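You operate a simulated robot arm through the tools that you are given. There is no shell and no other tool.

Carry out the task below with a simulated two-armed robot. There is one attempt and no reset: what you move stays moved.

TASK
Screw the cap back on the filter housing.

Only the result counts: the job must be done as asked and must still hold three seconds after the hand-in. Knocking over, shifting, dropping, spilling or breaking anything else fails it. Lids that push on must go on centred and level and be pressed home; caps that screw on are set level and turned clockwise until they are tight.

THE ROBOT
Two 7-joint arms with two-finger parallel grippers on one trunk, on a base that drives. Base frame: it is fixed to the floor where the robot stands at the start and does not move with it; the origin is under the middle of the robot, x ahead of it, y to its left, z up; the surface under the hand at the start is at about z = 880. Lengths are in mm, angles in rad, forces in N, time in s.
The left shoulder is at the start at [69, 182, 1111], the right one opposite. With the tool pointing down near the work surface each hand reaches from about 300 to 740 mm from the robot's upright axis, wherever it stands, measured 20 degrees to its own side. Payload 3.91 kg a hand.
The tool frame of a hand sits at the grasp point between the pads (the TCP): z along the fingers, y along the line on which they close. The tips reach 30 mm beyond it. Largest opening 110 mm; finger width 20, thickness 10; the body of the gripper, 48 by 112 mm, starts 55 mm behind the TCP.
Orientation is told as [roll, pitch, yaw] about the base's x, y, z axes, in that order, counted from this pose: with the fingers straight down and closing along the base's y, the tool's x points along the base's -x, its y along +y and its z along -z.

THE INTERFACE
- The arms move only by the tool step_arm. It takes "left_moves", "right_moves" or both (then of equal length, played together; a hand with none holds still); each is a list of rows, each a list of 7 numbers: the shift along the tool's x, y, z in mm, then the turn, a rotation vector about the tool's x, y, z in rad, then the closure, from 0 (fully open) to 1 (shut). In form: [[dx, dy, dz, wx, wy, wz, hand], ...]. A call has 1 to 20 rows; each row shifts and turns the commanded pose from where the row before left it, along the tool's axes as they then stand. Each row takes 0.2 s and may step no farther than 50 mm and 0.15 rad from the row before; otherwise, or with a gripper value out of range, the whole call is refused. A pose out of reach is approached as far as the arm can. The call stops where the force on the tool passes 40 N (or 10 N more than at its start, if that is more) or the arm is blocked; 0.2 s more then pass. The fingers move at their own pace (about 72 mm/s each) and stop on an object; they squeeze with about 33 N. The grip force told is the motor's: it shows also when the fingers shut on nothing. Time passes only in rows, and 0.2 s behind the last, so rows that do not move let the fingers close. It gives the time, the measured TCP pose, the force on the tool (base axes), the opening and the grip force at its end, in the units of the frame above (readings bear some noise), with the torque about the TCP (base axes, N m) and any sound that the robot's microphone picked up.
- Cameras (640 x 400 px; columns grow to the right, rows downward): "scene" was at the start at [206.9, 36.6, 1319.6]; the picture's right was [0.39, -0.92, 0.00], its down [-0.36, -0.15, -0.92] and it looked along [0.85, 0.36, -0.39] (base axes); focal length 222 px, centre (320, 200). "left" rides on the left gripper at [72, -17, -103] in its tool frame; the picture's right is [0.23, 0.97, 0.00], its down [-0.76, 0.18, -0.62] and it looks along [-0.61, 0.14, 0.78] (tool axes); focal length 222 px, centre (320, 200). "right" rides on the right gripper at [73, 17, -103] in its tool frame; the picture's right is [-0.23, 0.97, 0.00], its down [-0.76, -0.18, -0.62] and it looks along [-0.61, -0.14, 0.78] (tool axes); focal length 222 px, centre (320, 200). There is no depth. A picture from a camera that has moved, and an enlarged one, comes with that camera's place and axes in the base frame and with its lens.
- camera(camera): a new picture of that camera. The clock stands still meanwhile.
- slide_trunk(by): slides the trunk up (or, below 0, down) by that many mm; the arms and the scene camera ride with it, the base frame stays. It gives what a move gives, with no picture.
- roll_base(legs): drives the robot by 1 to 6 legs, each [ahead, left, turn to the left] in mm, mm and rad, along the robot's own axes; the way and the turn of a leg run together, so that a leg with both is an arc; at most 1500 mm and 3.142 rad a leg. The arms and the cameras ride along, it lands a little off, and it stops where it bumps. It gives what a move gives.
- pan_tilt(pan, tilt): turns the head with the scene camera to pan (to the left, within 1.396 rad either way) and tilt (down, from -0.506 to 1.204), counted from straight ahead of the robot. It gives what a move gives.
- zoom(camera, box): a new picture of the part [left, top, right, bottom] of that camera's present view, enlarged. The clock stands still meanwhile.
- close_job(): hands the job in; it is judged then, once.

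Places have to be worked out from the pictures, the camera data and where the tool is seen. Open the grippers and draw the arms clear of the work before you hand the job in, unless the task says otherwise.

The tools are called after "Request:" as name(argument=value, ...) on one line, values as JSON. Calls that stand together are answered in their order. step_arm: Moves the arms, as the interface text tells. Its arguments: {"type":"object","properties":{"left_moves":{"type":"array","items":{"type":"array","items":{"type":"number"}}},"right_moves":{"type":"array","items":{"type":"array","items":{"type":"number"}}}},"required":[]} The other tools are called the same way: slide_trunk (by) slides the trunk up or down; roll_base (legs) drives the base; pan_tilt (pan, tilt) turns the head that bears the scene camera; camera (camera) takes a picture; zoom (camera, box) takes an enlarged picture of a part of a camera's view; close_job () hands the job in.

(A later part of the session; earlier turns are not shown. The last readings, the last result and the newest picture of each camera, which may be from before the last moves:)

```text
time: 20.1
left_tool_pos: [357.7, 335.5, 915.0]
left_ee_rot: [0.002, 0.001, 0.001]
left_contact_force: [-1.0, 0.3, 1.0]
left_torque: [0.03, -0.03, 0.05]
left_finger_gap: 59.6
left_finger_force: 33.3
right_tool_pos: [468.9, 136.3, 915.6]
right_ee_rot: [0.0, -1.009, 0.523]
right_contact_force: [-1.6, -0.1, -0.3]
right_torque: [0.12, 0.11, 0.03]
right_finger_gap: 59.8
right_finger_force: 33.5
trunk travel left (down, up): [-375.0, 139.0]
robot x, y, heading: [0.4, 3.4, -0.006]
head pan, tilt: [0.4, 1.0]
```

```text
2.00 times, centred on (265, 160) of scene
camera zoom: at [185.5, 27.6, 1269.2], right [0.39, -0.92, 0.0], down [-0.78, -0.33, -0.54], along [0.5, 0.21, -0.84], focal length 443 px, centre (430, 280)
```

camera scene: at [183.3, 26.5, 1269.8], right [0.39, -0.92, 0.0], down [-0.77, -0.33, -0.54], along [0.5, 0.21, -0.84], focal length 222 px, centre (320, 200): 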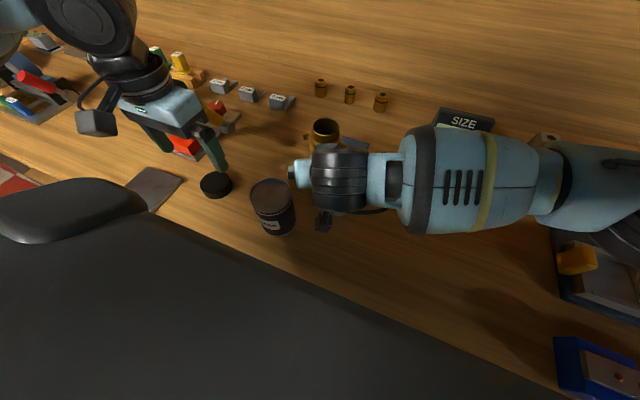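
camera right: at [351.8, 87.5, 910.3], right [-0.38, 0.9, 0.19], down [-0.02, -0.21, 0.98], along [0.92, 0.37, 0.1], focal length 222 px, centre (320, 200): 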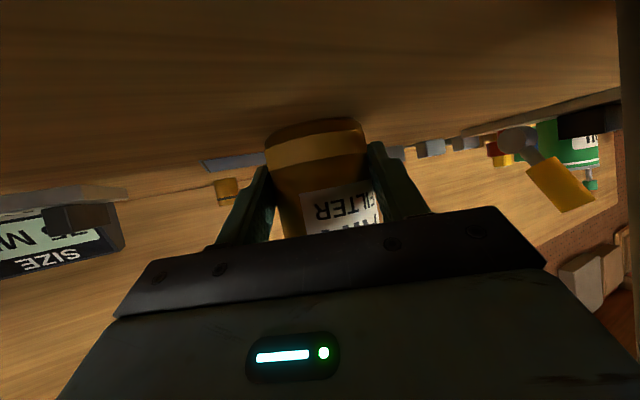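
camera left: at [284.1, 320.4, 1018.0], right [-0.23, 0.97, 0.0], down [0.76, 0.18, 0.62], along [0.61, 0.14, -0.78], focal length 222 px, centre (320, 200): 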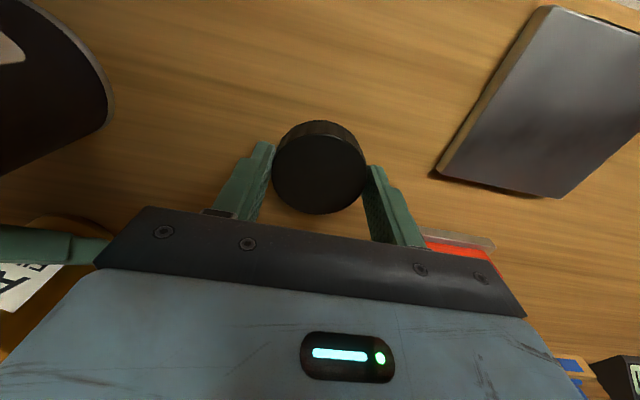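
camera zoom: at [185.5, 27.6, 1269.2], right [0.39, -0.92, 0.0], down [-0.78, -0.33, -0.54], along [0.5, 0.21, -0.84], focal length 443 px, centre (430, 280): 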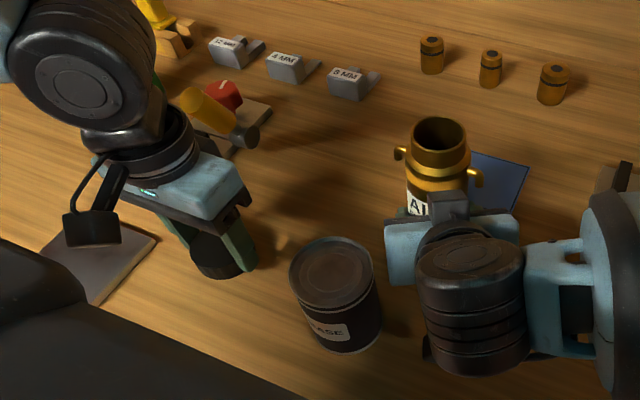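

The cap is held at 59.6 mm and centred to about 1 mm. I'll lift it straight up and carry it above the housing, cap bottom about 30 mm above the rim, and then check alignment.

Request:
step_arm(left_moves=[[0, 0, -40, 0, 0, 0, 1], [0, 0, -40, 0, 0, 0, 1], [0, 0, -40, 0, 0, 0, 1], [0, 0, -40, 0, 0, 0, 1], [-21.25, -32.25, 0, 0, 0, 0, 1], [-21.25, -32.25, 0, 0, 0, 0, 1], [-21.25, -32.25, 0, 0, 0, 0, 1], [-21.25, -32.25, 0, 0, 0, 0, 1], [-21.25, -32.25, 0, 0, 0, 0, 1], [-21.25, -32.25, 0, 0, 0, 0, 1], [0, 0, 0, 0, 0, 0, 1], [0, 0, 0, 0, 0, 0, 1]], right_moves=[[0, 0, 0, 0, 0, 0, 1], [0, 0, 0, 0, 0, 0, 1], [0, 0, 0, 0, 0, 0, 1], [0, 0, 0, 0, 0, 0, 1], [0, 0, 0, 0, 0, 0, 1], [0, 0, 0, 0, 0, 0, 1], [0, 0, 0, 0, 0, 0, 1], [0, 0, 0, 0, 0, 0, 1], [0, 0, 0, 0, 0, 0, 1], [0, 0, 0, 0, 0, 0, 1], [0, 0, 0, 0, 0, 0, 1], [0, 0, 0, 0, 0, 0, 1]])

Request:
camera(camera="left")

Request:
camera(camera="scene")

Request:
camera(camera="right")

```text
time: 22.7
left_tool_pos: [484.3, 143.2, 1076.4]
left_ee_rot: [0.0, 0.001, 0.001]
left_contact_force: [-0.2, 0.3, -1.0]
left_torque: [0.0, -0.02, -0.03]
left_finger_gap: 59.5
left_finger_force: 33.1
right_tool_pos: [469.4, 135.7, 915.6]
right_ee_rot: [0.001, -1.007, 0.524]
right_contact_force: [-0.3, -0.5, 1.3]
right_torque: [0.11, 0.02, 0.01]
right_finger_gap: 59.5
right_finger_force: 33.0
trunk travel left (down, up): [-375.0, 139.0]
robot x, y, heading: [-1.8, -3.0, -0.001]
head pan, tilt: [0.4, 1.0]
```

```text
taken
camera left: at [410.5, 126.0, 1179.4], right [-0.23, 0.97, 0.0], down [0.76, 0.18, 0.62], along [0.61, 0.14, -0.78], focal length 222 px, centre (320, 200)
```

left: 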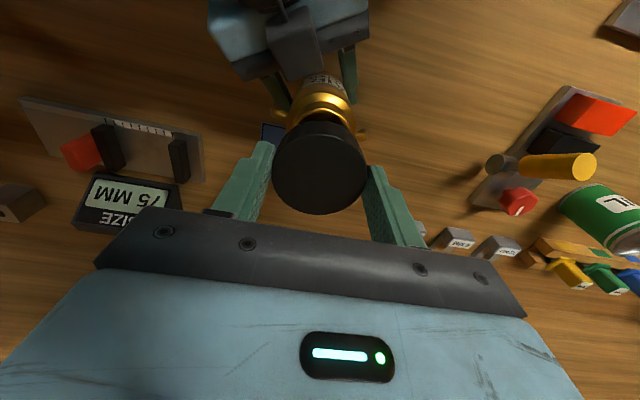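

```text
taken
camera scene: at [185.8, 27.4, 1269.2], right [0.39, -0.92, 0.0], down [-0.78, -0.33, -0.54], along [0.5, 0.21, -0.84], focal length 222 px, centre (320, 200)
```

scene: 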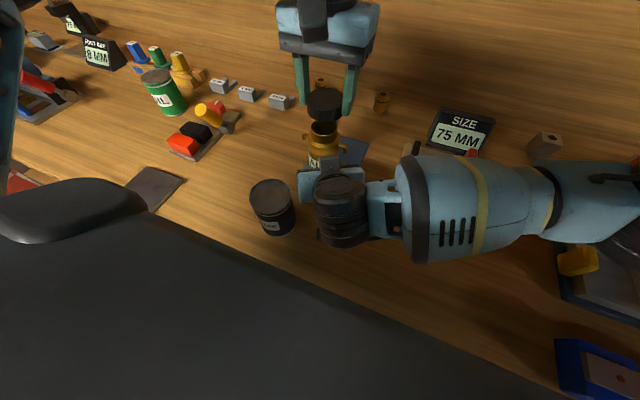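

```text
taken
camera right: at [351.5, 87.5, 910.3], right [-0.38, 0.9, 0.19], down [-0.02, -0.21, 0.98], along [0.92, 0.37, 0.1], focal length 222 px, centre (320, 200)
```

right: 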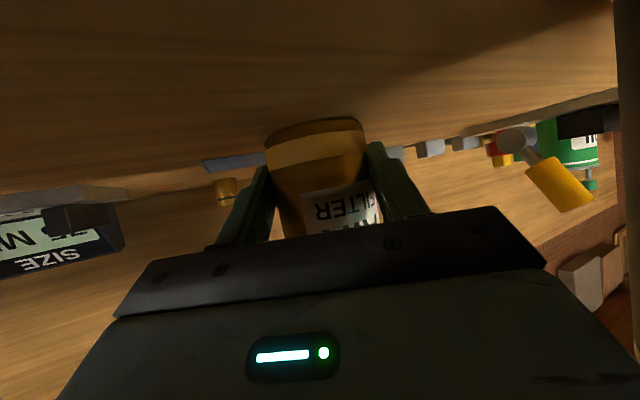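

Request:
zoom(camera="left", box=[240, 60, 400, 220])

Request:
zoom(camera="scene", box=[270, 60, 380, 190])

```text
2.50 times, centred on (320, 140) of left
camera zoom: at [410.5, 126.0, 1179.4], right [-0.23, 0.97, 0.0], down [0.76, 0.18, 0.62], along [0.61, 0.14, -0.78], focal length 555 px, centre (320, 350)
```

zoom: 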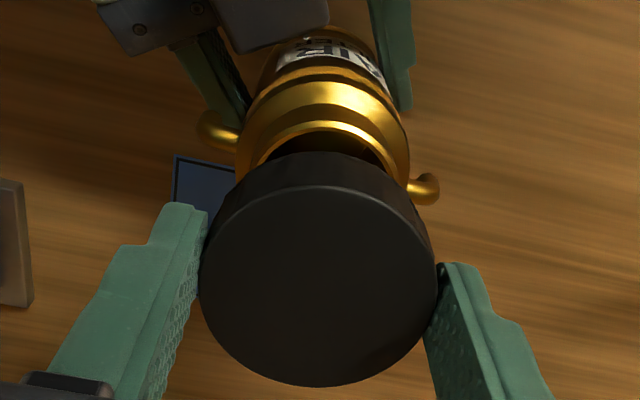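

```text
3.08 times, centred on (325, 125) of scene
camera zoom: at [185.8, 27.4, 1269.2], right [0.39, -0.92, 0.0], down [-0.78, -0.33, -0.54], along [0.5, 0.21, -0.84], focal length 682 px, centre (305, 431)
```

zoom: 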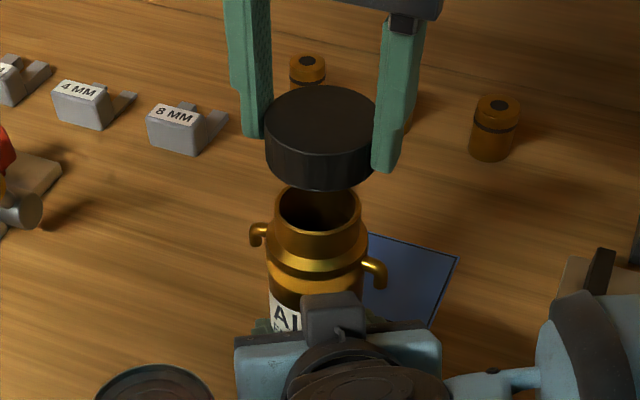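

Both views put the cap within about 1 mm of the neck axis, which is near [486, 144.8]. I'll turn the cap anticlockwise by 1.2 rad in the air to gain turning range, with a small correction.

Request:
step_arm(left_moves=[[-1, 0, 0, 0, 0, -0.15, 1], [0, 0, 0, 0, 0, -0.15, 1], [0, 0, 0, 0, 0, -0.15, 1], [0, 0, 0, 0, 0, -0.15, 1], [0, 0, 0, 0, 0, -0.15, 1], [0, 0, 0, 0, 0, -0.15, 1], [0, 0, 0, 0, 0, -0.15, 1], [0, 0, 0, 0, 0, -0.15, 1], [0, 0, 0, 0, 0, 0, 1], [0, 0, 0, 0, 0, 0, 1]], right_moves=[[0, 0, 0, 0, 0, 0, 1], [0, 0, 0, 0, 0, 0, 1], [0, 0, 0, 0, 0, 0, 1], [0, 0, 0, 0, 0, 0, 1], [0, 0, 0, 0, 0, 0, 1], [0, 0, 0, 0, 0, 0, 1], [0, 0, 0, 0, 0, 0, 1], [0, 0, 0, 0, 0, 0, 1], [0, 0, 0, 0, 0, 0, 1], [0, 0, 0, 0, 0, 0, 1]])

Request:
zoom(camera="left", box=[220, 60, 420, 240])

Request:
zoom(camera="scene", box=[270, 60, 380, 190])

```text
time: 24.9
left_tool_pos: [483.9, 144.0, 1077.3]
left_ee_rot: [0.0, 0.001, 1.202]
left_contact_force: [-0.9, -0.1, -1.7]
left_torque: [-0.03, 0.02, -0.03]
left_finger_gap: 59.9
left_finger_force: 32.5
right_tool_pos: [470.2, 135.1, 915.7]
right_ee_rot: [-0.001, -1.009, 0.523]
right_contact_force: [-1.9, -0.2, 1.3]
right_torque: [0.07, 0.05, 0.02]
right_finger_gap: 59.9
right_finger_force: 32.7
trunk travel left (down, up): [-375.0, 139.0]
robot x, y, heading: [-2.3, 3.8, 0.003]
head pan, tilt: [0.4, 1.0]
```

```text
2.22 times, centred on (320, 150) of left
camera zoom: at [473.0, 70.6, 1179.8], right [-0.99, 0.14, 0.0], down [0.11, 0.77, 0.62], along [0.09, 0.62, -0.78], focal length 494 px, centre (320, 311)
```

zoom: 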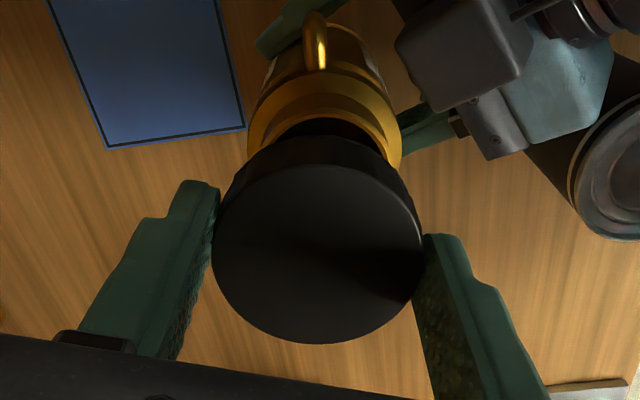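

```text
3.08 times, centred on (325, 125) of scene
camera zoom: at [185.6, 27.5, 1269.2], right [0.39, -0.92, 0.0], down [-0.78, -0.33, -0.54], along [0.5, 0.21, -0.84], focal length 682 px, centre (305, 431)
```

zoom: 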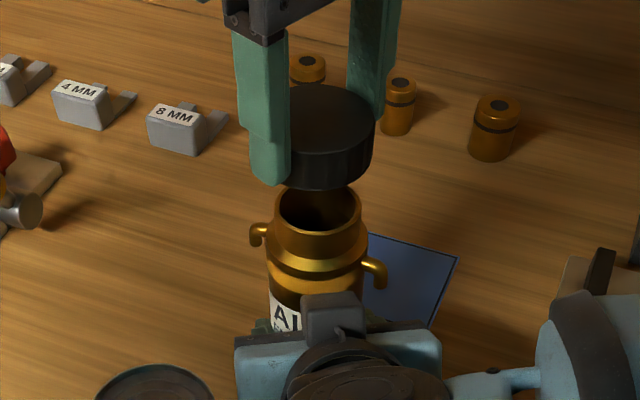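

Before lowering, I want an unobstructed view of the rim. I'll move the cap 100 mm aside, at the same height, so the left camera sees the open neck.

Request:
step_arm(left_moves=[[0, -33, 0, 0, 0, 0, 1], [0, -33, 0, 0, 0, 0, 1], [0, -34, 0, 0, 0, 0, 1], [0, 0, 0, 0, 0, 0, 1], [0, 0, 0, 0, 0, 0, 1]], right_moves=[[0, 0, 0, 0, 0, 0, 1], [0, 0, 0, 0, 0, 0, 1], [0, 0, 0, 0, 0, 0, 1], [0, 0, 0, 0, 0, 0, 1], [0, 0, 0, 0, 0, 0, 1]])

Request:
camera(camera="left")

Request:
zoom(camera="left", box=[370, 60, 490, 180])

Request:
zoom(camera="scene", box=[290, 100, 360, 180])

```text
time: 26.1
left_tool_pos: [496.3, 145.8, 1077.4]
left_ee_rot: [0.001, 0.0, 1.201]
left_contact_force: [0.5, -0.6, 0.2]
left_torque: [-0.01, -0.03, -0.03]
left_finger_gap: 59.9
left_finger_force: 33.4
left hand out of reach, approached as far as the arm can: row 1, 2, 3
right_tool_pos: [468.5, 135.7, 915.2]
right_ee_rot: [0.0, -1.008, 0.525]
right_contact_force: [-0.2, -0.4, 1.6]
right_torque: [0.16, 0.01, 0.01]
right_finger_gap: 59.6
right_finger_force: 32.9
trunk travel left (down, up): [-375.0, 139.0]
robot x, y, heading: [-0.1, 0.7, -0.002]
head pan, tilt: [0.4, 1.0]
```

```text
taken
camera left: at [485.2, 72.7, 1180.0], right [-0.99, 0.14, 0.0], down [0.11, 0.77, 0.62], along [0.09, 0.62, -0.78], focal length 222 px, centre (320, 200)
```

left: 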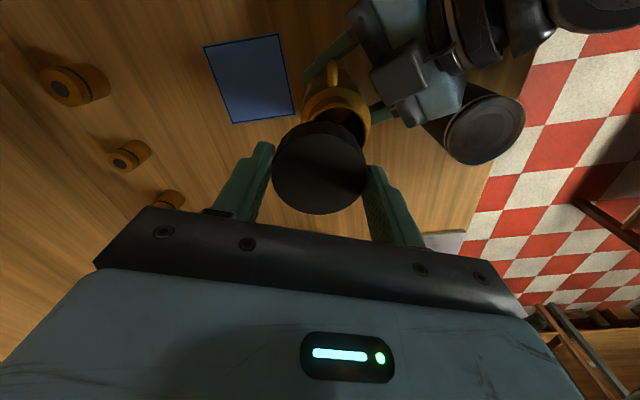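

```text
3.33 times, centred on (430, 120) of left
camera zoom: at [485.2, 72.7, 1180.0], right [-0.99, 0.14, 0.0], down [0.11, 0.77, 0.62], along [0.09, 0.62, -0.78], focal length 740 px, centre (-47, 467)
```

zoom: 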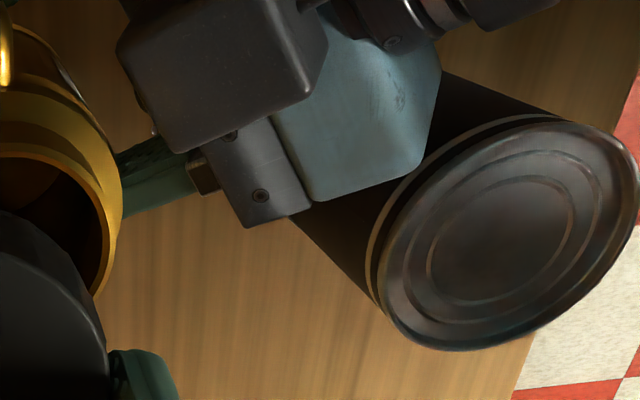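

```text
5.00 times, centred on (325, 140) of scene
camera zoom: at [185.7, 27.5, 1269.2], right [0.39, -0.92, 0.0], down [-0.78, -0.33, -0.54], along [0.5, 0.21, -0.84], focal length 1108 px, centre (295, 500)
```

zoom: 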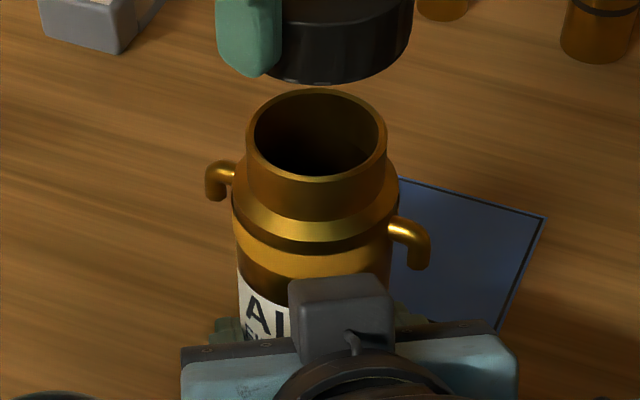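

With the hand yawed 1.2 rad the arm cannot reach that far out, so I'll return. Refined geometry from the sideways readings gives a neck axis near [481.2, 144] and rim z near 1012. I'll make a small move to learn where the command stands.

Request:
step_arm(left_moves=[[0, 10, 0, 0, 0, 0, 1], [0, 0, 0, 0, 0, 0, 1]], right_moves=[[0, 0, 0, 0, 0, 0, 1], [0, 0, 0, 0, 0, 0, 1]])

```text
time: 26.7
left_tool_pos: [487.8, 151.0, 1077.8]
left_ee_rot: [0.0, 0.001, 1.199]
left_contact_force: [-0.2, 0.1, -1.0]
left_torque: [0.0, -0.02, -0.01]
left_finger_gap: 60.0
left_finger_force: 32.3
right_tool_pos: [470.3, 136.3, 915.2]
right_ee_rot: [0.0, -1.009, 0.526]
right_contact_force: [0.7, -0.6, 1.0]
right_torque: [0.11, 0.02, 0.01]
right_finger_gap: 59.8
right_finger_force: 32.8
trunk travel left (down, up): [-375.0, 139.0]
robot x, y, heading: [-2.9, -0.7, 0.003]
head pan, tilt: [0.4, 1.0]
```

Commands restart from where the arm actually stopped, which helps. I'll move to put the cap over [481, 144] and check the pose with the camera data.

Request:
step_arm(left_moves=[[9, 3.5, 0, 0, 0, 0, 1], [0, 0, 0, 0, 0, 0, 1], [0, 0, 0, 0, 0, 0, 1]], right_moves=[[0, 0, 0, 0, 0, 0, 1], [0, 0, 0, 0, 0, 0, 1], [0, 0, 0, 0, 0, 0, 1]])

Request:
zoom(camera="left", box=[220, 60, 420, 240])

Request:
zoom(camera="scene", box=[270, 80, 380, 180])

```text
time: 27.5
left_tool_pos: [479.8, 143.4, 1077.2]
left_ee_rot: [-0.001, 0.0, 1.197]
left_contact_force: [0.4, 0.5, -0.8]
left_torque: [0.0, 0.01, -0.02]
left_finger_gap: 59.7
left_finger_force: 33.3
right_tool_pos: [470.1, 134.8, 915.6]
right_ee_rot: [-0.001, -1.007, 0.524]
right_contact_force: [-0.5, -1.4, 0.8]
right_torque: [0.14, 0.04, -0.02]
right_finger_gap: 59.9
right_finger_force: 33.2
trunk travel left (down, up): [-375.0, 139.0]
robot x, y, heading: [-0.3, 0.5, -0.003]
head pan, tilt: [0.4, 1.0]
```

```text
2.22 times, centred on (320, 150) of left
camera zoom: at [469.1, 70.3, 1181.0], right [-0.99, 0.14, 0.0], down [0.11, 0.77, 0.62], along [0.09, 0.62, -0.78], focal length 494 px, centre (320, 311)
```

zoom: 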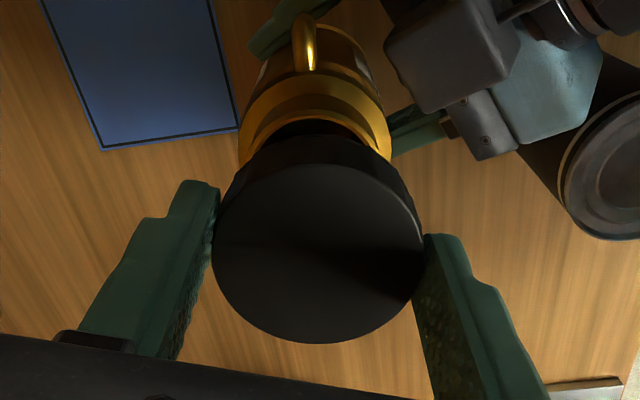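

```text
4.00 times, centred on (325, 130) of scene
camera zoom: at [185.6, 27.5, 1269.2], right [0.39, -0.92, 0.0], down [-0.78, -0.33, -0.54], along [0.5, 0.21, -0.84], focal length 886 px, centre (300, 480)
```

zoom: 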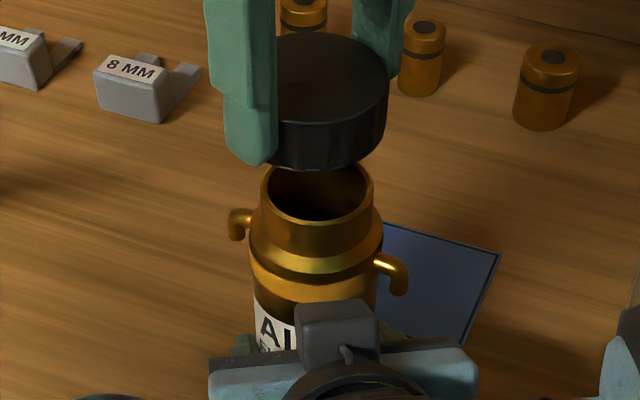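

By the left camera the cap is about 1.5 mm short in x and about 1 mm over in y. I'll correct that and lower it to just above the rim.

Request:
step_arm(left_moves=[[0.3, -1.8, 0, 0, 0, 0, 1], [0, 0, 9, 0, 0, 0, 1], [0, 0, 9, 0, 0, 0, 1], [0, 0, 6, 0, 0, 0, 1], [0, 0, 0, 0, 0, 0, 1], [0, 0, 0, 0, 0, 0, 1]], right_moves=[[0, 0, 0, 0, 0, 0, 1], [0, 0, 0, 0, 0, 0, 1], [0, 0, 0, 0, 0, 0, 1], [0, 0, 0, 0, 0, 0, 1], [0, 0, 0, 0, 0, 0, 1], [0, 0, 0, 0, 0, 0, 1]])

Request:
zoom(camera="left", box=[220, 60, 420, 240])

Request:
zoom(camera="scene", box=[290, 100, 360, 180])

```text
time: 28.9
left_tool_pos: [480.3, 143.6, 1054.7]
left_ee_rot: [0.0, -0.001, 1.199]
left_contact_force: [0.2, 0.2, -1.0]
left_torque: [0.01, -0.01, 0.01]
left_finger_gap: 59.9
left_finger_force: 33.0
right_tool_pos: [468.9, 135.6, 915.6]
right_ee_rot: [0.0, -1.008, 0.524]
right_contact_force: [-1.1, -0.4, 1.3]
right_torque: [0.14, 0.06, 0.01]
right_finger_gap: 59.8
right_finger_force: 32.9
trunk travel left (down, up): [-375.0, 139.0]
robot x, y, heading: [2.1, 3.1, 0.005]
head pan, tilt: [0.4, 1.0]
```

```text
2.22 times, centred on (320, 150) of left
camera zoom: at [469.6, 70.4, 1156.8], right [-0.99, 0.14, 0.0], down [0.11, 0.77, 0.62], along [0.09, 0.62, -0.78], focal length 494 px, centre (320, 311)
```

zoom: 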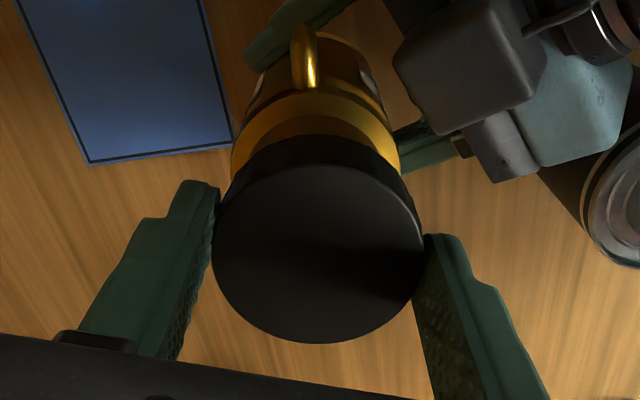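

```text
5.00 times, centred on (325, 140) of scene
camera zoom: at [185.6, 27.5, 1269.2], right [0.39, -0.92, 0.0], down [-0.78, -0.33, -0.54], along [0.5, 0.21, -0.84], focal length 1108 px, centre (295, 500)
```

zoom: 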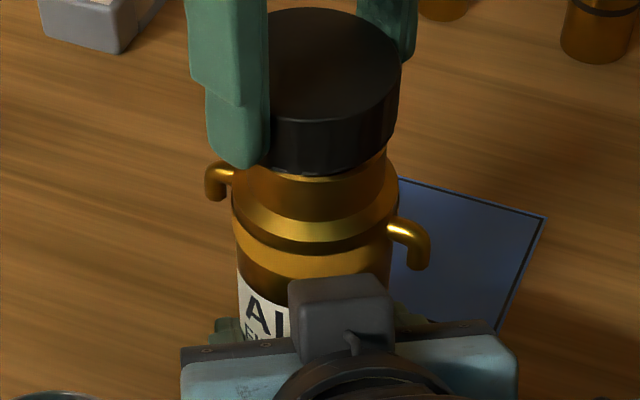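

The cap bottom is about 6 mm above the rim and still about 1 mm off in both x and y. I'll apply that correction and lower in 1 mm steps until contact.

Request:
step_arm(left_moves=[[0.6, -1.2, 0, 0, 0, 0, 1], [0, 0, 2, 0, 0, 0, 1], [0, 0, 2, 0, 0, 0, 1], [0, 0, 1, 0, 0, 0, 1], [0, 0, 1, 0, 0, 0, 1], [0, 0, 1, 0, 0, 0, 1], [0, 0, 1, 0, 0, 0, 1], [0, 0, 0, 0, 0, 0, 1]], right_moves=[[0, 0, 0, 0, 0, 0, 1], [0, 0, 0, 0, 0, 0, 1], [0, 0, 0, 0, 0, 0, 1], [0, 0, 0, 0, 0, 0, 1], [0, 0, 0, 0, 0, 0, 1], [0, 0, 0, 0, 0, 0, 1], [0, 0, 0, 0, 0, 0, 1], [0, 0, 0, 0, 0, 0, 1]])

Request:
zoom(camera="scene", box=[290, 100, 360, 180])

Request:
zoom(camera="left", box=[220, 60, 420, 240])

```text
time: 30.7
left_tool_pos: [482.0, 141.7, 1046.0]
left_ee_rot: [-0.002, 0.0, 1.199]
left_contact_force: [0.5, 0.4, 4.8]
left_torque: [-0.1, -0.06, 0.0]
left_finger_gap: 59.8
left_finger_force: 32.6
right_tool_pos: [469.6, 136.2, 914.2]
right_ee_rot: [-0.002, -1.009, 0.523]
right_contact_force: [0.1, 0.4, -0.6]
right_torque: [0.35, -0.09, -0.06]
right_finger_gap: 59.8
right_finger_force: 33.0
trunk travel left (down, up): [-375.0, 139.0]
robot x, y, heading: [0.5, 3.1, -0.0]
head pan, tilt: [0.4, 1.0]
```

```text
5.00 times, centred on (325, 140) of scene
camera zoom: at [185.5, 27.6, 1269.3], right [0.39, -0.92, 0.0], down [-0.78, -0.33, -0.54], along [0.5, 0.21, -0.84], focal length 1108 px, centre (295, 500)
```

zoom: 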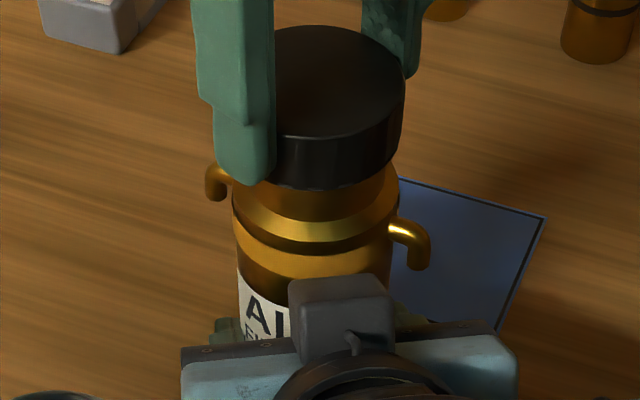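

```text
2.22 times, centred on (320, 150) of left
camera zoom: at [470.2, 68.8, 1150.1], right [-0.99, 0.14, 0.0], down [0.11, 0.77, 0.62], along [0.09, 0.62, -0.78], focal length 494 px, centre (320, 311)
```

zoom: 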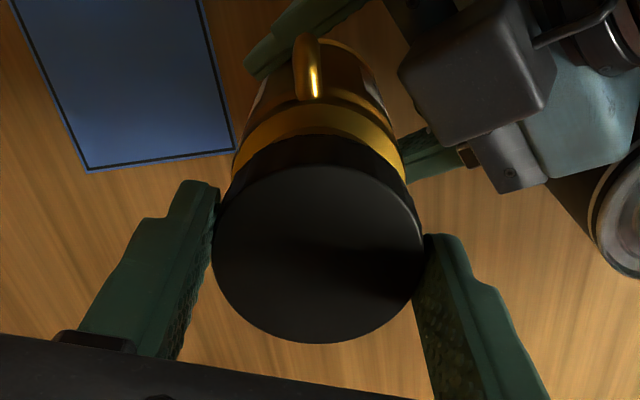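

Contact came at about 5 N with the cap bottom at z 1012, matching the rim, and both views show it centred. I'll press slightly and start turning clockwise.

Request:
step_arm(left_moves=[[0, 0, 1, 0, 0, 0, 1], [0, 0, 0.3, 0, 0, 0.12, 1], [0, 0, 0.3, 0, 0, 0.12, 1], [0, 0, 0.3, 0, 0, 0.12, 1], [0, 0, 0.3, 0, 0, 0.12, 1], [0, 0, 0.3, 0, 0, 0.12, 1]], right_moves=[[0, 0, 0, 0, 0, 0, 1], [0, 0, 0, 0, 0, 0, 1], [0, 0, 0, 0, 0, 0, 1], [0, 0, 0, 0, 0, 0, 1], [0, 0, 0, 0, 0, 0, 1], [0, 0, 0, 0, 0, 0, 1]])

Request:
zoom(camera="scene", box=[290, 100, 360, 180])

```text
time: 32.1
left_tool_pos: [482.5, 142.0, 1044.9]
left_ee_rot: [0.001, -0.001, 0.596]
left_contact_force: [-4.8, -1.9, 0.2]
left_torque: [-0.09, 0.2, 0.01]
left_finger_gap: 59.6
left_finger_force: 33.1
right_tool_pos: [469.7, 136.1, 915.3]
right_ee_rot: [-0.001, -1.01, 0.524]
right_contact_force: [3.8, 2.3, -0.2]
right_torque: [-0.17, 0.55, 0.07]
right_finger_gap: 59.6
right_finger_force: 33.0
trunk travel left (down, up): [-375.0, 139.0]
robot x, y, heading: [-1.7, -0.8, -0.001]
head pan, tilt: [0.4, 1.0]
```

```text
5.00 times, centred on (325, 140) of scene
camera zoom: at [185.6, 27.6, 1269.2], right [0.39, -0.92, 0.0], down [-0.78, -0.33, -0.54], along [0.5, 0.21, -0.84], focal length 1108 px, centre (295, 500)
```

zoom: 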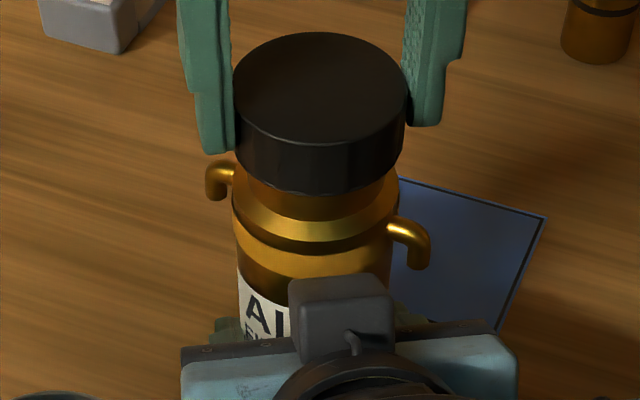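

The vertical force dropped to zero and there's a small sideways push of about −5 N in x, so the cap is now around the neck and slightly too far in +x. I'll ease it by 0.8 mm and feel downward for the thread.

Request:
step_arm(left_moves=[[0.8, 0.2, 0, 0, 0, 0, 1], [0, 0, 1, 0, 0, 0, 1], [0, 0, 1, 0, 0, 0, 1], [0, 0, 0, 0, 0, 0, 1]], right_moves=[[0, 0, 0, 0, 0, 0, 1], [0, 0, 0, 0, 0, 0, 1], [0, 0, 0, 0, 0, 0, 1], [0, 0, 0, 0, 0, 0, 1]])

Request:
zoom(camera="left", box=[220, 60, 420, 240])

```text
time: 33.1
left_tool_pos: [481.7, 140.7, 1041.2]
left_ee_rot: [0.001, 0.001, 0.598]
left_contact_force: [-0.5, 0.0, -0.1]
left_torque: [0.0, -0.02, -0.03]
left_finger_gap: 59.9
left_finger_force: 32.4
right_tool_pos: [469.0, 135.6, 916.0]
right_ee_rot: [-0.001, -1.008, 0.524]
right_contact_force: [-0.2, 0.7, 0.9]
right_torque: [0.1, -0.04, 0.0]
right_finger_gap: 59.7
right_finger_force: 33.2
trunk travel left (down, up): [-375.0, 139.0]
robot x, y, heading: [0.2, 1.5, 0.002]
head pan, tilt: [0.4, 1.0]
```

```text
2.22 times, centred on (320, 150) of left
camera zoom: at [430.3, 86.8, 1145.5], right [-0.74, 0.68, 0.0], down [0.53, 0.58, 0.62], along [0.42, 0.46, -0.78], focal length 494 px, centre (320, 311)
```

zoom: 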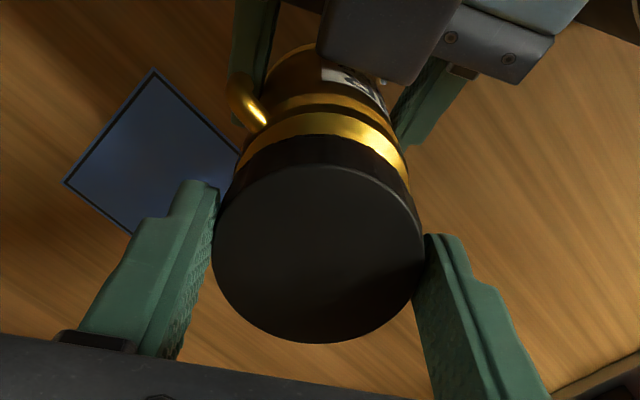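

All forces are zero and the cap slides freely down over the neck, so it's centred. I'll keep lowering gently until the thread stops it.

Request:
step_arm(left_moves=[[0, 0, 1, 0, 0, 0, 1], [0, 0, 1, 0, 0, 0, 1], [0, 0, 1, 0, 0, 0, 1], [0, 0, 1, 0, 0, 0, 1], [0, 0, 0, 0, 0, 0, 1]], right_moves=[[0, 0, 0, 0, 0, 0, 1], [0, 0, 0, 0, 0, 0, 1], [0, 0, 0, 0, 0, 0, 1], [0, 0, 0, 0, 0, 0, 1], [0, 0, 0, 0, 0, 0, 1]])

```text
time: 34.3
left_tool_pos: [480.9, 141.5, 1037.7]
left_ee_rot: [0.001, 0.0, 0.598]
left_contact_force: [-0.3, 0.1, -0.4]
left_torque: [-0.01, -0.02, -0.02]
left_finger_gap: 59.7
left_finger_force: 32.6
right_tool_pos: [470.5, 135.4, 916.1]
right_ee_rot: [0.001, -1.009, 0.525]
right_contact_force: [0.4, 0.7, 1.1]
right_torque: [0.09, -0.1, -0.03]
right_finger_gap: 59.5
right_finger_force: 33.0
trunk travel left (down, up): [-375.0, 139.0]
robot x, y, heading: [2.4, 1.3, 0.003]
head pan, tilt: [0.4, 1.0]
```

Still free at TCP z 1037.7, so I'll keep lowering.

Request:
step_arm(left_moves=[[0, 0, 1, 0, 0, 0, 1], [0, 0, 1, 0, 0, 0, 1], [0, 0, 1, 0, 0, 0, 1], [0, 0, 1, 0, 0, 0, 1], [0, 0, 0, 0, 0, 0, 1]], right_moves=[[0, 0, 0, 0, 0, 0, 1], [0, 0, 0, 0, 0, 0, 1], [0, 0, 0, 0, 0, 0, 1], [0, 0, 0, 0, 0, 0, 1], [0, 0, 0, 0, 0, 0, 1]])

Request:
zoom(camera="scene", box=[290, 100, 360, 180])

```text
time: 35.5
left_tool_pos: [481.9, 140.6, 1034.8]
left_ee_rot: [0.001, 0.001, 0.599]
left_contact_force: [-4.9, 6.1, 0.5]
left_torque: [0.17, 0.04, 0.04]
left_finger_gap: 59.7
left_finger_force: 33.5
right_tool_pos: [469.9, 135.4, 915.4]
right_ee_rot: [-0.001, -1.009, 0.521]
right_contact_force: [3.2, -4.4, 1.4]
right_torque: [0.68, 0.37, -0.01]
right_finger_gap: 59.5
right_finger_force: 33.2
trunk travel left (down, up): [-375.0, 139.0]
robot x, y, heading: [-3.1, -1.2, 0.002]
head pan, tilt: [0.4, 1.0]
```

```text
5.00 times, centred on (325, 140) of scene
camera zoom: at [185.4, 27.8, 1269.2], right [0.39, -0.92, 0.0], down [-0.78, -0.33, -0.54], along [0.5, 0.21, -0.84], focal length 1108 px, centre (295, 500)
```

zoom: 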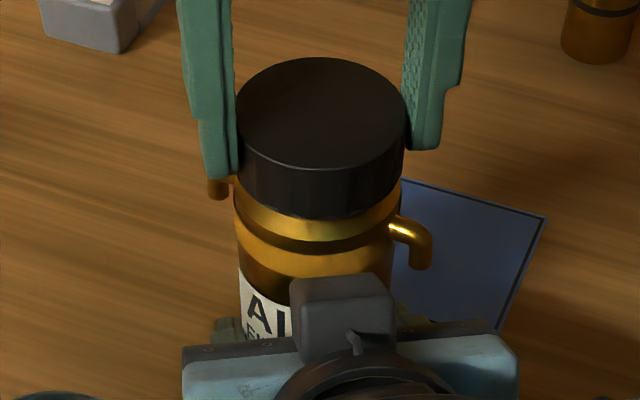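

A sideways force of about 8 N has appeared with almost no vertical force. I'll relax the cap toward the push by about 1 mm and see how the forces change with a small press.

Request:
step_arm(left_moves=[[0.1, 1.1, 0, 0, 0, 0, 1], [0, 0, 0, 0, 0, 0, 1], [0, 0, 1, 0, 0, 0, 1], [0, 0, 0, 0, 0, 0, 1]], right_moves=[[0, 0, 0, 0, 0, 0, 1], [0, 0, 0, 0, 0, 0, 1], [0, 0, 0, 0, 0, 0, 1], [0, 0, 0, 0, 0, 0, 1]])

```text
time: 36.5
left_tool_pos: [480.0, 142.5, 1034.2]
left_ee_rot: [-0.001, -0.001, 0.598]
left_contact_force: [-0.5, 1.7, 6.0]
left_torque: [0.27, 0.18, 0.0]
left_finger_gap: 59.8
left_finger_force: 33.0
right_tool_pos: [471.1, 135.1, 915.8]
right_ee_rot: [-0.002, -1.009, 0.526]
right_contact_force: [3.6, -1.7, 0.8]
right_torque: [-0.03, -0.44, -0.03]
right_finger_gap: 59.6
right_finger_force: 33.2
trunk travel left (down, up): [-375.0, 139.0]
robot x, y, heading: [-0.3, 1.7, -0.005]
head pan, tilt: [0.4, 1.0]
```

The cap now rests on something at 6 N vertically with small sideways force, presumably the thread start. I'll turn clockwise with a slight feed.

Request:
step_arm(left_moves=[[0, 0, 0.2, 0, 0, 0.15, 1], [0, 0, 0.1, 0, 0, 0.15, 1], [0, 0, 0.1, 0, 0, 0.15, 1], [0, 0, 0.1, 0, 0, 0.15, 1], [0, 0, 0.1, 0, 0, 0.15, 1], [0, 0, 0.1, 0, 0, 0.15, 1], [0, 0, 0, 0, 0, 0, 1]], right_moves=[[0, 0, 0, 0, 0, 0, 1], [0, 0, 0, 0, 0, 0, 1], [0, 0, 0, 0, 0, 0, 1], [0, 0, 0, 0, 0, 0, 1], [0, 0, 0, 0, 0, 0, 1], [0, 0, 0, 0, 0, 0, 1], [0, 0, 0, 0, 0, 0, 1]])

Request:
zoom(camera="scene", box=[290, 100, 360, 180])

Request:
zoom(camera="left", box=[220, 60, 420, 240])

```text
time: 38.1
left_tool_pos: [479.8, 143.6, 1033.3]
left_ee_rot: [0.003, 0.0, -0.3]
left_contact_force: [-5.4, 16.3, 16.5]
left_torque: [0.71, 0.21, 0.0]
left_finger_gap: 59.6
left_finger_force: 33.0
right_tool_pos: [470.3, 137.1, 915.9]
right_ee_rot: [-0.002, -1.01, 0.522]
right_contact_force: [5.7, -11.2, 0.7]
right_torque: [1.14, 0.13, -0.02]
right_finger_gap: 59.7
right_finger_force: 32.4
trunk travel left (down, up): [-375.0, 139.0]
robot x, y, heading: [-2.0, 3.3, -0.0]
head pan, tilt: [0.4, 1.0]
```

```text
5.00 times, centred on (325, 140) of scene
camera zoom: at [185.0, 28.2, 1269.4], right [0.39, -0.92, 0.0], down [-0.77, -0.33, -0.54], along [0.5, 0.21, -0.84], focal length 1108 px, centre (295, 500)
```

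zoom: 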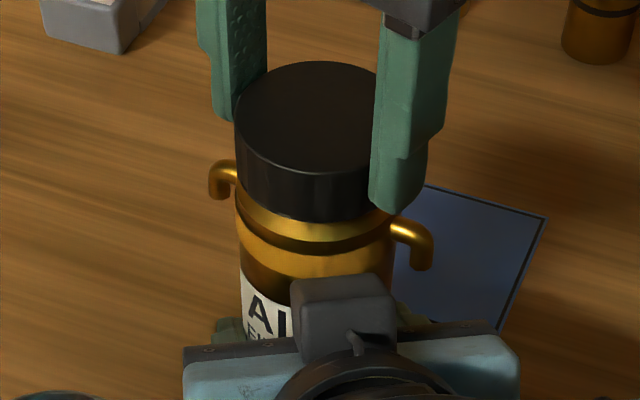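

```text
2.22 times, centred on (320, 150) of left
camera zoom: at [405.3, 148.8, 1136.0], right [0.07, 1.0, 0.0], down [0.78, -0.06, 0.62], along [0.62, -0.04, -0.78], focal length 494 px, centre (320, 311)
```

zoom: 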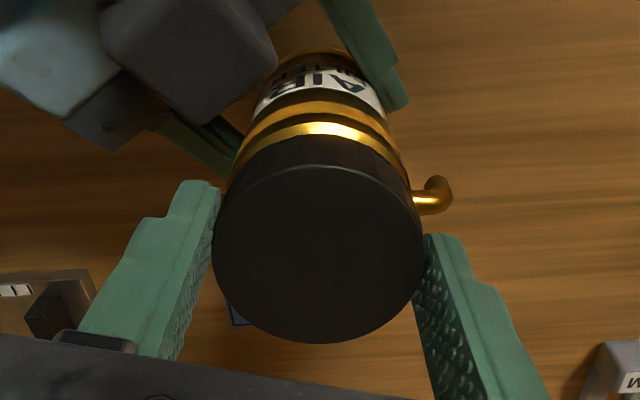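

The turn went 0.9 rad, but a sideways load of 16 N in +y built up because the cap sits about 1 mm off the TCP's rotation axis. I'll relieve it before continuing.

Request:
step_arm(left_moves=[[0.5, 0.9, 0, 0, 0, 0, 1], [0.5, 0.8, 0, 0, 0, 0, 1], [0, 0, 0, 0, 0, 0, 1]], right_moves=[[0, 0, 0, 0, 0, 0, 1], [0, 0, 0, 0, 0, 0, 1], [0, 0, 0, 0, 0, 0, 1]])

```text
time: 38.9
left_tool_pos: [480.1, 143.0, 1032.3]
left_ee_rot: [0.001, -0.002, -0.302]
left_contact_force: [-0.4, 7.2, 12.5]
left_torque: [0.62, -0.16, -0.01]
left_finger_gap: 59.8
left_finger_force: 32.3
right_tool_pos: [470.1, 136.9, 914.7]
right_ee_rot: [-0.001, -1.009, 0.528]
right_contact_force: [5.2, -7.5, 0.5]
right_torque: [-0.19, -0.12, 0.01]
right_finger_gap: 59.8
right_finger_force: 33.0
trunk travel left (down, up): [-375.0, 139.0]
robot x, y, heading: [3.2, -1.1, -0.002]
head pan, tilt: [0.4, 1.0]
```

Request:
step_arm(left_moves=[[0.4, 1.2, 0, 0, 0, 0, 1], [0, 0, 0, 0, 0, 0, 1], [0, 0.15, 0.05, 0, 0, 0.15, 1], [0, 0.15, 0.05, 0, 0, 0.15, 1], [0, 0.15, 0.05, 0, 0, 0.15, 1], [0, 0.15, 0.05, 0, 0, 0.15, 1], [0, 0, 0, 0, 0, 0, 1]], right_moves=[[0, 0, 0, 0, 0, 0, 1], [0, 0, 0, 0, 0, 0, 1], [0, 0, 0, 0, 0, 0, 1], [0, 0, 0, 0, 0, 0, 1], [0, 0, 0, 0, 0, 0, 1], [0, 0, 0, 0, 0, 0, 1], [0, 0, 0, 0, 0, 0, 1]])

Request:
zoom(camera="scene", box=[290, 100, 360, 180])

Request:
zoom(camera="left", box=[220, 60, 420, 240])

```text
time: 40.5
left_tool_pos: [480.6, 145.8, 1032.1]
left_ee_rot: [0.001, -0.002, -0.902]
left_contact_force: [4.6, -3.6, 14.6]
left_torque: [-0.27, -0.03, -0.04]
left_finger_gap: 59.9
left_finger_force: 32.9
right_tool_pos: [470.4, 135.4, 916.1]
right_ee_rot: [0.0, -1.01, 0.525]
right_contact_force: [1.0, 0.4, -1.0]
right_torque: [-0.47, -0.55, 0.1]
right_finger_gap: 59.7
right_finger_force: 33.2
trunk travel left (down, up): [-375.0, 139.0]
robot x, y, heading: [3.8, -0.5, 0.001]
head pan, tilt: [0.4, 1.0]
```

```text
5.00 times, centred on (325, 140) of scene
camera zoom: at [185.6, 27.1, 1269.3], right [0.39, -0.92, 0.0], down [-0.78, -0.33, -0.54], along [0.5, 0.21, -0.84], focal length 1108 px, centre (295, 500)
```

zoom: 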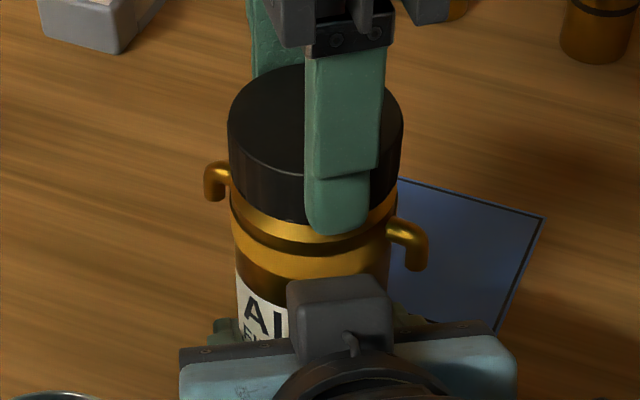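

```text
2.22 times, centred on (320, 150) of left
camera zoom: at [421.2, 192.2, 1135.2], right [0.62, 0.78, 0.0], down [0.61, -0.49, 0.62], along [0.49, -0.39, -0.78], focal length 494 px, centre (320, 311)
```

zoom: 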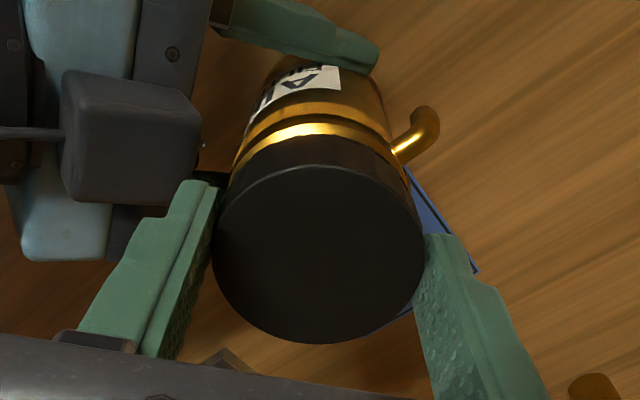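

The load is now small at (4.6, −3.6) N, and the cap has dropped about 2 mm over 1.5 rad of turning. I'll trim and keep turning clockwise.

Request:
step_arm(left_moves=[[-0.7, 0.15, 0, 0, 0, 0, 1], [0, 0.15, 0.05, 0, 0, 0.15, 1], [0, 0.15, 0.05, 0, 0, 0.15, 1], [0, 0.15, 0.05, 0, 0, 0.15, 1], [0, 0.15, 0.05, 0, 0, 0.15, 1], [0, 0.15, 0.05, 0, 0, 0.15, 1], [0, 0.15, 0.05, 0, 0, 0.15, 1], [0, 0, 0, 0, 0, 0, 1]], right_moves=[[0, 0, 0, 0, 0, 0, 1], [0, 0, 0, 0, 0, 0, 1], [0, 0, 0, 0, 0, 0, 1], [0, 0, 0, 0, 0, 0, 1], [0, 0, 0, 0, 0, 0, 1], [0, 0, 0, 0, 0, 0, 1], [0, 0, 0, 0, 0, 0, 1], [0, 0, 0, 0, 0, 0, 1]])

Request:
zoom(camera="left", box=[220, 60, 420, 240])

```text
time: 42.3
left_tool_pos: [482.9, 146.0, 1031.2]
left_ee_rot: [0.0, 0.004, -1.801]
left_contact_force: [16.5, 8.3, 13.6]
left_torque: [0.22, -0.96, 0.03]
left_finger_gap: 59.8
left_finger_force: 33.3
right_tool_pos: [468.6, 135.8, 915.0]
right_ee_rot: [0.001, -1.01, 0.524]
right_contact_force: [-12.5, -9.5, 1.0]
right_torque: [0.57, -0.48, 0.07]
right_finger_gap: 59.5
right_finger_force: 33.0
trunk travel left (down, up): [-375.0, 139.0]
robot x, y, heading: [0.0, -4.1, -0.002]
head pan, tilt: [0.4, 1.0]
```

```text
2.22 times, centred on (320, 150) of left
camera zoom: at [480.9, 220.1, 1134.8], right [1.0, 0.0, 0.0], down [0.0, -0.78, 0.62], along [0.0, -0.62, -0.78], focal length 494 px, centre (320, 311)
```

zoom: 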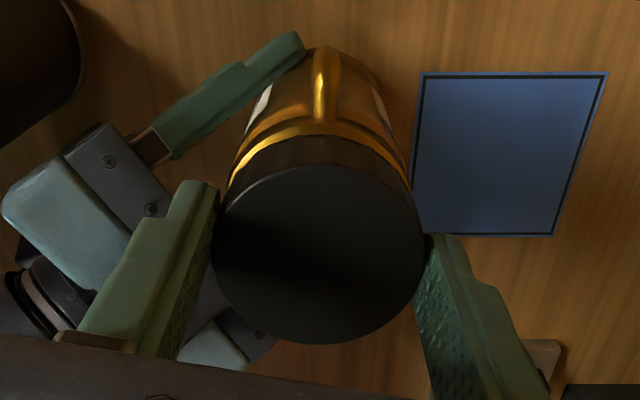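

I've reached yaw −1.8 and the sideways load is up to about 18 N again, so I'll relieve it.

Request:
step_arm(left_moves=[[0.7, 0.9, 0, 0, 0, 0, 1], [0.7, 0.9, 0, 0, 0, 0, 1], [0, 0, 0, 0, 0, 0, 1], [0, 0, 0, 0, 0, 0, 1]], right_moves=[[0, 0, 0, 0, 0, 0, 1], [0, 0, 0, 0, 0, 0, 1], [0, 0, 0, 0, 0, 0, 1], [0, 0, 0, 0, 0, 0, 1]])

```text
time: 43.3
left_tool_pos: [482.6, 144.7, 1032.2]
left_ee_rot: [-0.004, 0.0, -1.802]
left_contact_force: [3.6, 1.8, 5.3]
left_torque: [0.1, -0.6, -0.02]
left_finger_gap: 59.6
left_finger_force: 32.6
right_tool_pos: [469.3, 136.2, 915.2]
right_ee_rot: [-0.001, -1.009, 0.526]
right_contact_force: [-6.2, -1.7, 0.6]
right_torque: [-0.06, 0.69, -0.01]
right_finger_gap: 59.5
right_finger_force: 33.0
trunk travel left (down, up): [-375.0, 139.0]
robot x, y, heading: [2.0, -0.9, -0.0]
head pan, tilt: [0.4, 1.0]
```

The load is mostly gone. To check thread engagement, I'll lift by 2 mm and read the vertical force.

Request:
step_arm(left_moves=[[0.2, 0.4, -1, 0, 0, 0, 1], [0, 0, -1, 0, 0, 0, 1], [0, 0, 0, 0, 0, 0, 1]], right_moves=[[0, 0, 0, 0, 0, 0, 1], [0, 0, 0, 0, 0, 0, 1], [0, 0, 0, 0, 0, 0, 1]])

Request:
zoom(camera="scene", box=[290, 100, 360, 180])

```text
time: 44.1
left_tool_pos: [482.6, 145.6, 1033.7]
left_ee_rot: [-0.004, 0.0, -1.801]
left_contact_force: [-2.2, -5.7, -7.9]
left_torque: [-0.16, -0.41, 0.0]
left_finger_gap: 59.7
left_finger_force: 33.0
right_tool_pos: [471.2, 136.7, 915.8]
right_ee_rot: [0.0, -1.012, 0.523]
right_contact_force: [2.3, 5.1, 3.3]
right_torque: [-0.43, 0.6, 0.06]
right_finger_gap: 59.6
right_finger_force: 33.0
trunk travel left (down, up): [-375.0, 139.0]
robot x, y, heading: [0.2, 2.5, 0.002]
head pan, tilt: [0.4, 1.0]
```

```text
5.00 times, centred on (325, 140) of scene
camera zoom: at [185.9, 27.7, 1269.1], right [0.39, -0.92, 0.0], down [-0.78, -0.33, -0.54], along [0.5, 0.21, -0.84], focal length 1108 px, centre (295, 500)
```

zoom: 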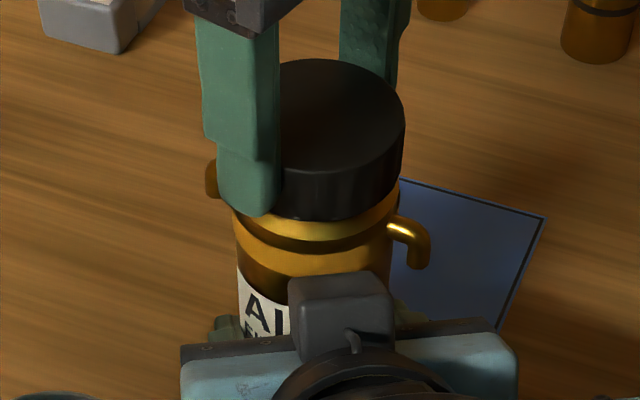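

Lifting gives −8 N, so the thread has caught and is holding the cap. I'll go back to neutral and keep turning clockwise in this direction, with better off-axis compensation.

Request:
step_arm(left_moves=[[-0.8, -0.1, 1.4, 0, 0, 0, 1], [-0.05, 0.3, 0.08, 0, 0, 0.15, 1], [-0.05, 0.3, 0.08, 0, 0, 0.15, 1], [-0.05, 0.3, 0.08, 0, 0, 0.15, 1], [-0.05, 0.3, 0.08, 0, 0, 0.15, 1], [0, 0, 0, 0, 0, 0, 1]], right_moves=[[0, 0, 0, 0, 0, 0, 1], [0, 0, 0, 0, 0, 0, 1], [0, 0, 0, 0, 0, 0, 1], [0, 0, 0, 0, 0, 0, 1], [0, 0, 0, 0, 0, 0, 1], [0, 0, 0, 0, 0, 0, 1]])

Request:
zoom(camera="left", box=[220, 60, 420, 240])

```text
time: 45.5
left_tool_pos: [484.9, 144.3, 1031.7]
left_ee_rot: [0.0, -0.001, -2.402]
left_contact_force: [-4.5, 3.4, 0.7]
left_torque: [0.26, 0.18, -0.05]
left_finger_gap: 59.5
left_finger_force: 33.5
right_tool_pos: [470.0, 135.2, 915.0]
right_ee_rot: [0.0, -1.008, 0.522]
right_contact_force: [5.2, -0.5, 4.1]
right_torque: [0.02, 0.43, -0.12]
right_finger_gap: 59.8
right_finger_force: 32.3
trunk travel left (down, up): [-375.0, 139.0]
robot x, y, heading: [1.7, -2.8, -0.003]
head pan, tilt: [0.4, 1.0]
```

```text
2.22 times, centred on (320, 150) of left
camera zoom: at [526.0, 206.4, 1134.7], right [0.82, -0.57, 0.0], down [-0.44, -0.65, 0.62], along [-0.35, -0.51, -0.78], focal length 494 px, centre (320, 311)
```

zoom: 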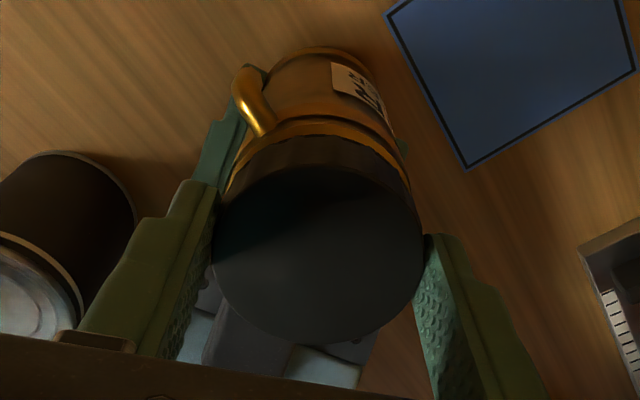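

That went smoothly with forces under 6 N. I'll trim and continue clockwise.

Request:
step_arm(left_moves=[[-0.1, -0.6, 0.3, 0, 0, 0, 1], [-0.05, 0.25, 0.08, 0, 0, 0.15, 1], [-0.05, 0.25, 0.08, 0, 0, 0.15, 1], [-0.05, 0.25, 0.08, 0, 0, 0.15, 1], [-0.05, 0.25, 0.08, 0, 0, 0.15, 1], [0, 0, 0, 0, 0, 0, 1]], right_moves=[[0, 0, 0, 0, 0, 0, 1], [0, 0, 0, 0, 0, 0, 1], [0, 0, 0, 0, 0, 0, 1], [0, 0, 0, 0, 0, 0, 1], [0, 0, 0, 0, 0, 0, 1], [0, 0, 0, 0, 0, 0, 1]])

Request:
zoom(camera="left", box=[220, 60, 420, 240])

```text
time: 46.9
left_tool_pos: [485.7, 143.3, 1031.8]
left_ee_rot: [0.0, 0.002, -3.001]
left_contact_force: [3.1, -2.8, 6.9]
left_torque: [0.13, -0.01, -0.01]
left_finger_gap: 59.9
left_finger_force: 32.5
right_tool_pos: [469.9, 135.5, 915.8]
right_ee_rot: [0.001, -1.01, 0.525]
right_contact_force: [2.8, 1.2, 4.7]
right_torque: [-0.62, -0.23, 0.08]
right_finger_gap: 59.7
right_finger_force: 33.3
trunk travel left (down, up): [-375.0, 139.0]
robot x, y, heading: [-1.9, -0.3, 0.002]
head pan, tilt: [0.4, 1.0]
```

```text
2.22 times, centred on (320, 150) of left
camera zoom: at [553.2, 170.7, 1133.8], right [0.36, -0.93, 0.0], down [-0.73, -0.28, 0.62], along [-0.58, -0.23, -0.78], focal length 494 px, centre (320, 311)
```

zoom: 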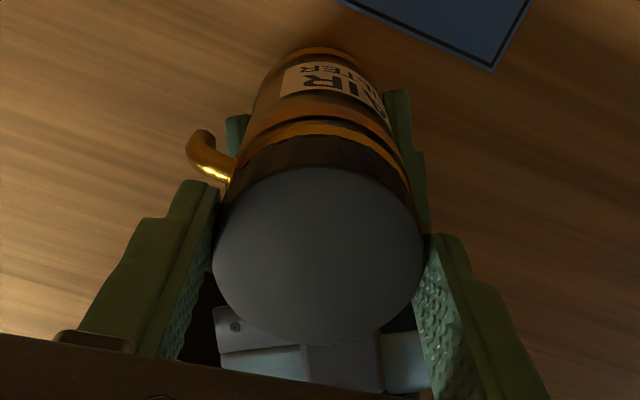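

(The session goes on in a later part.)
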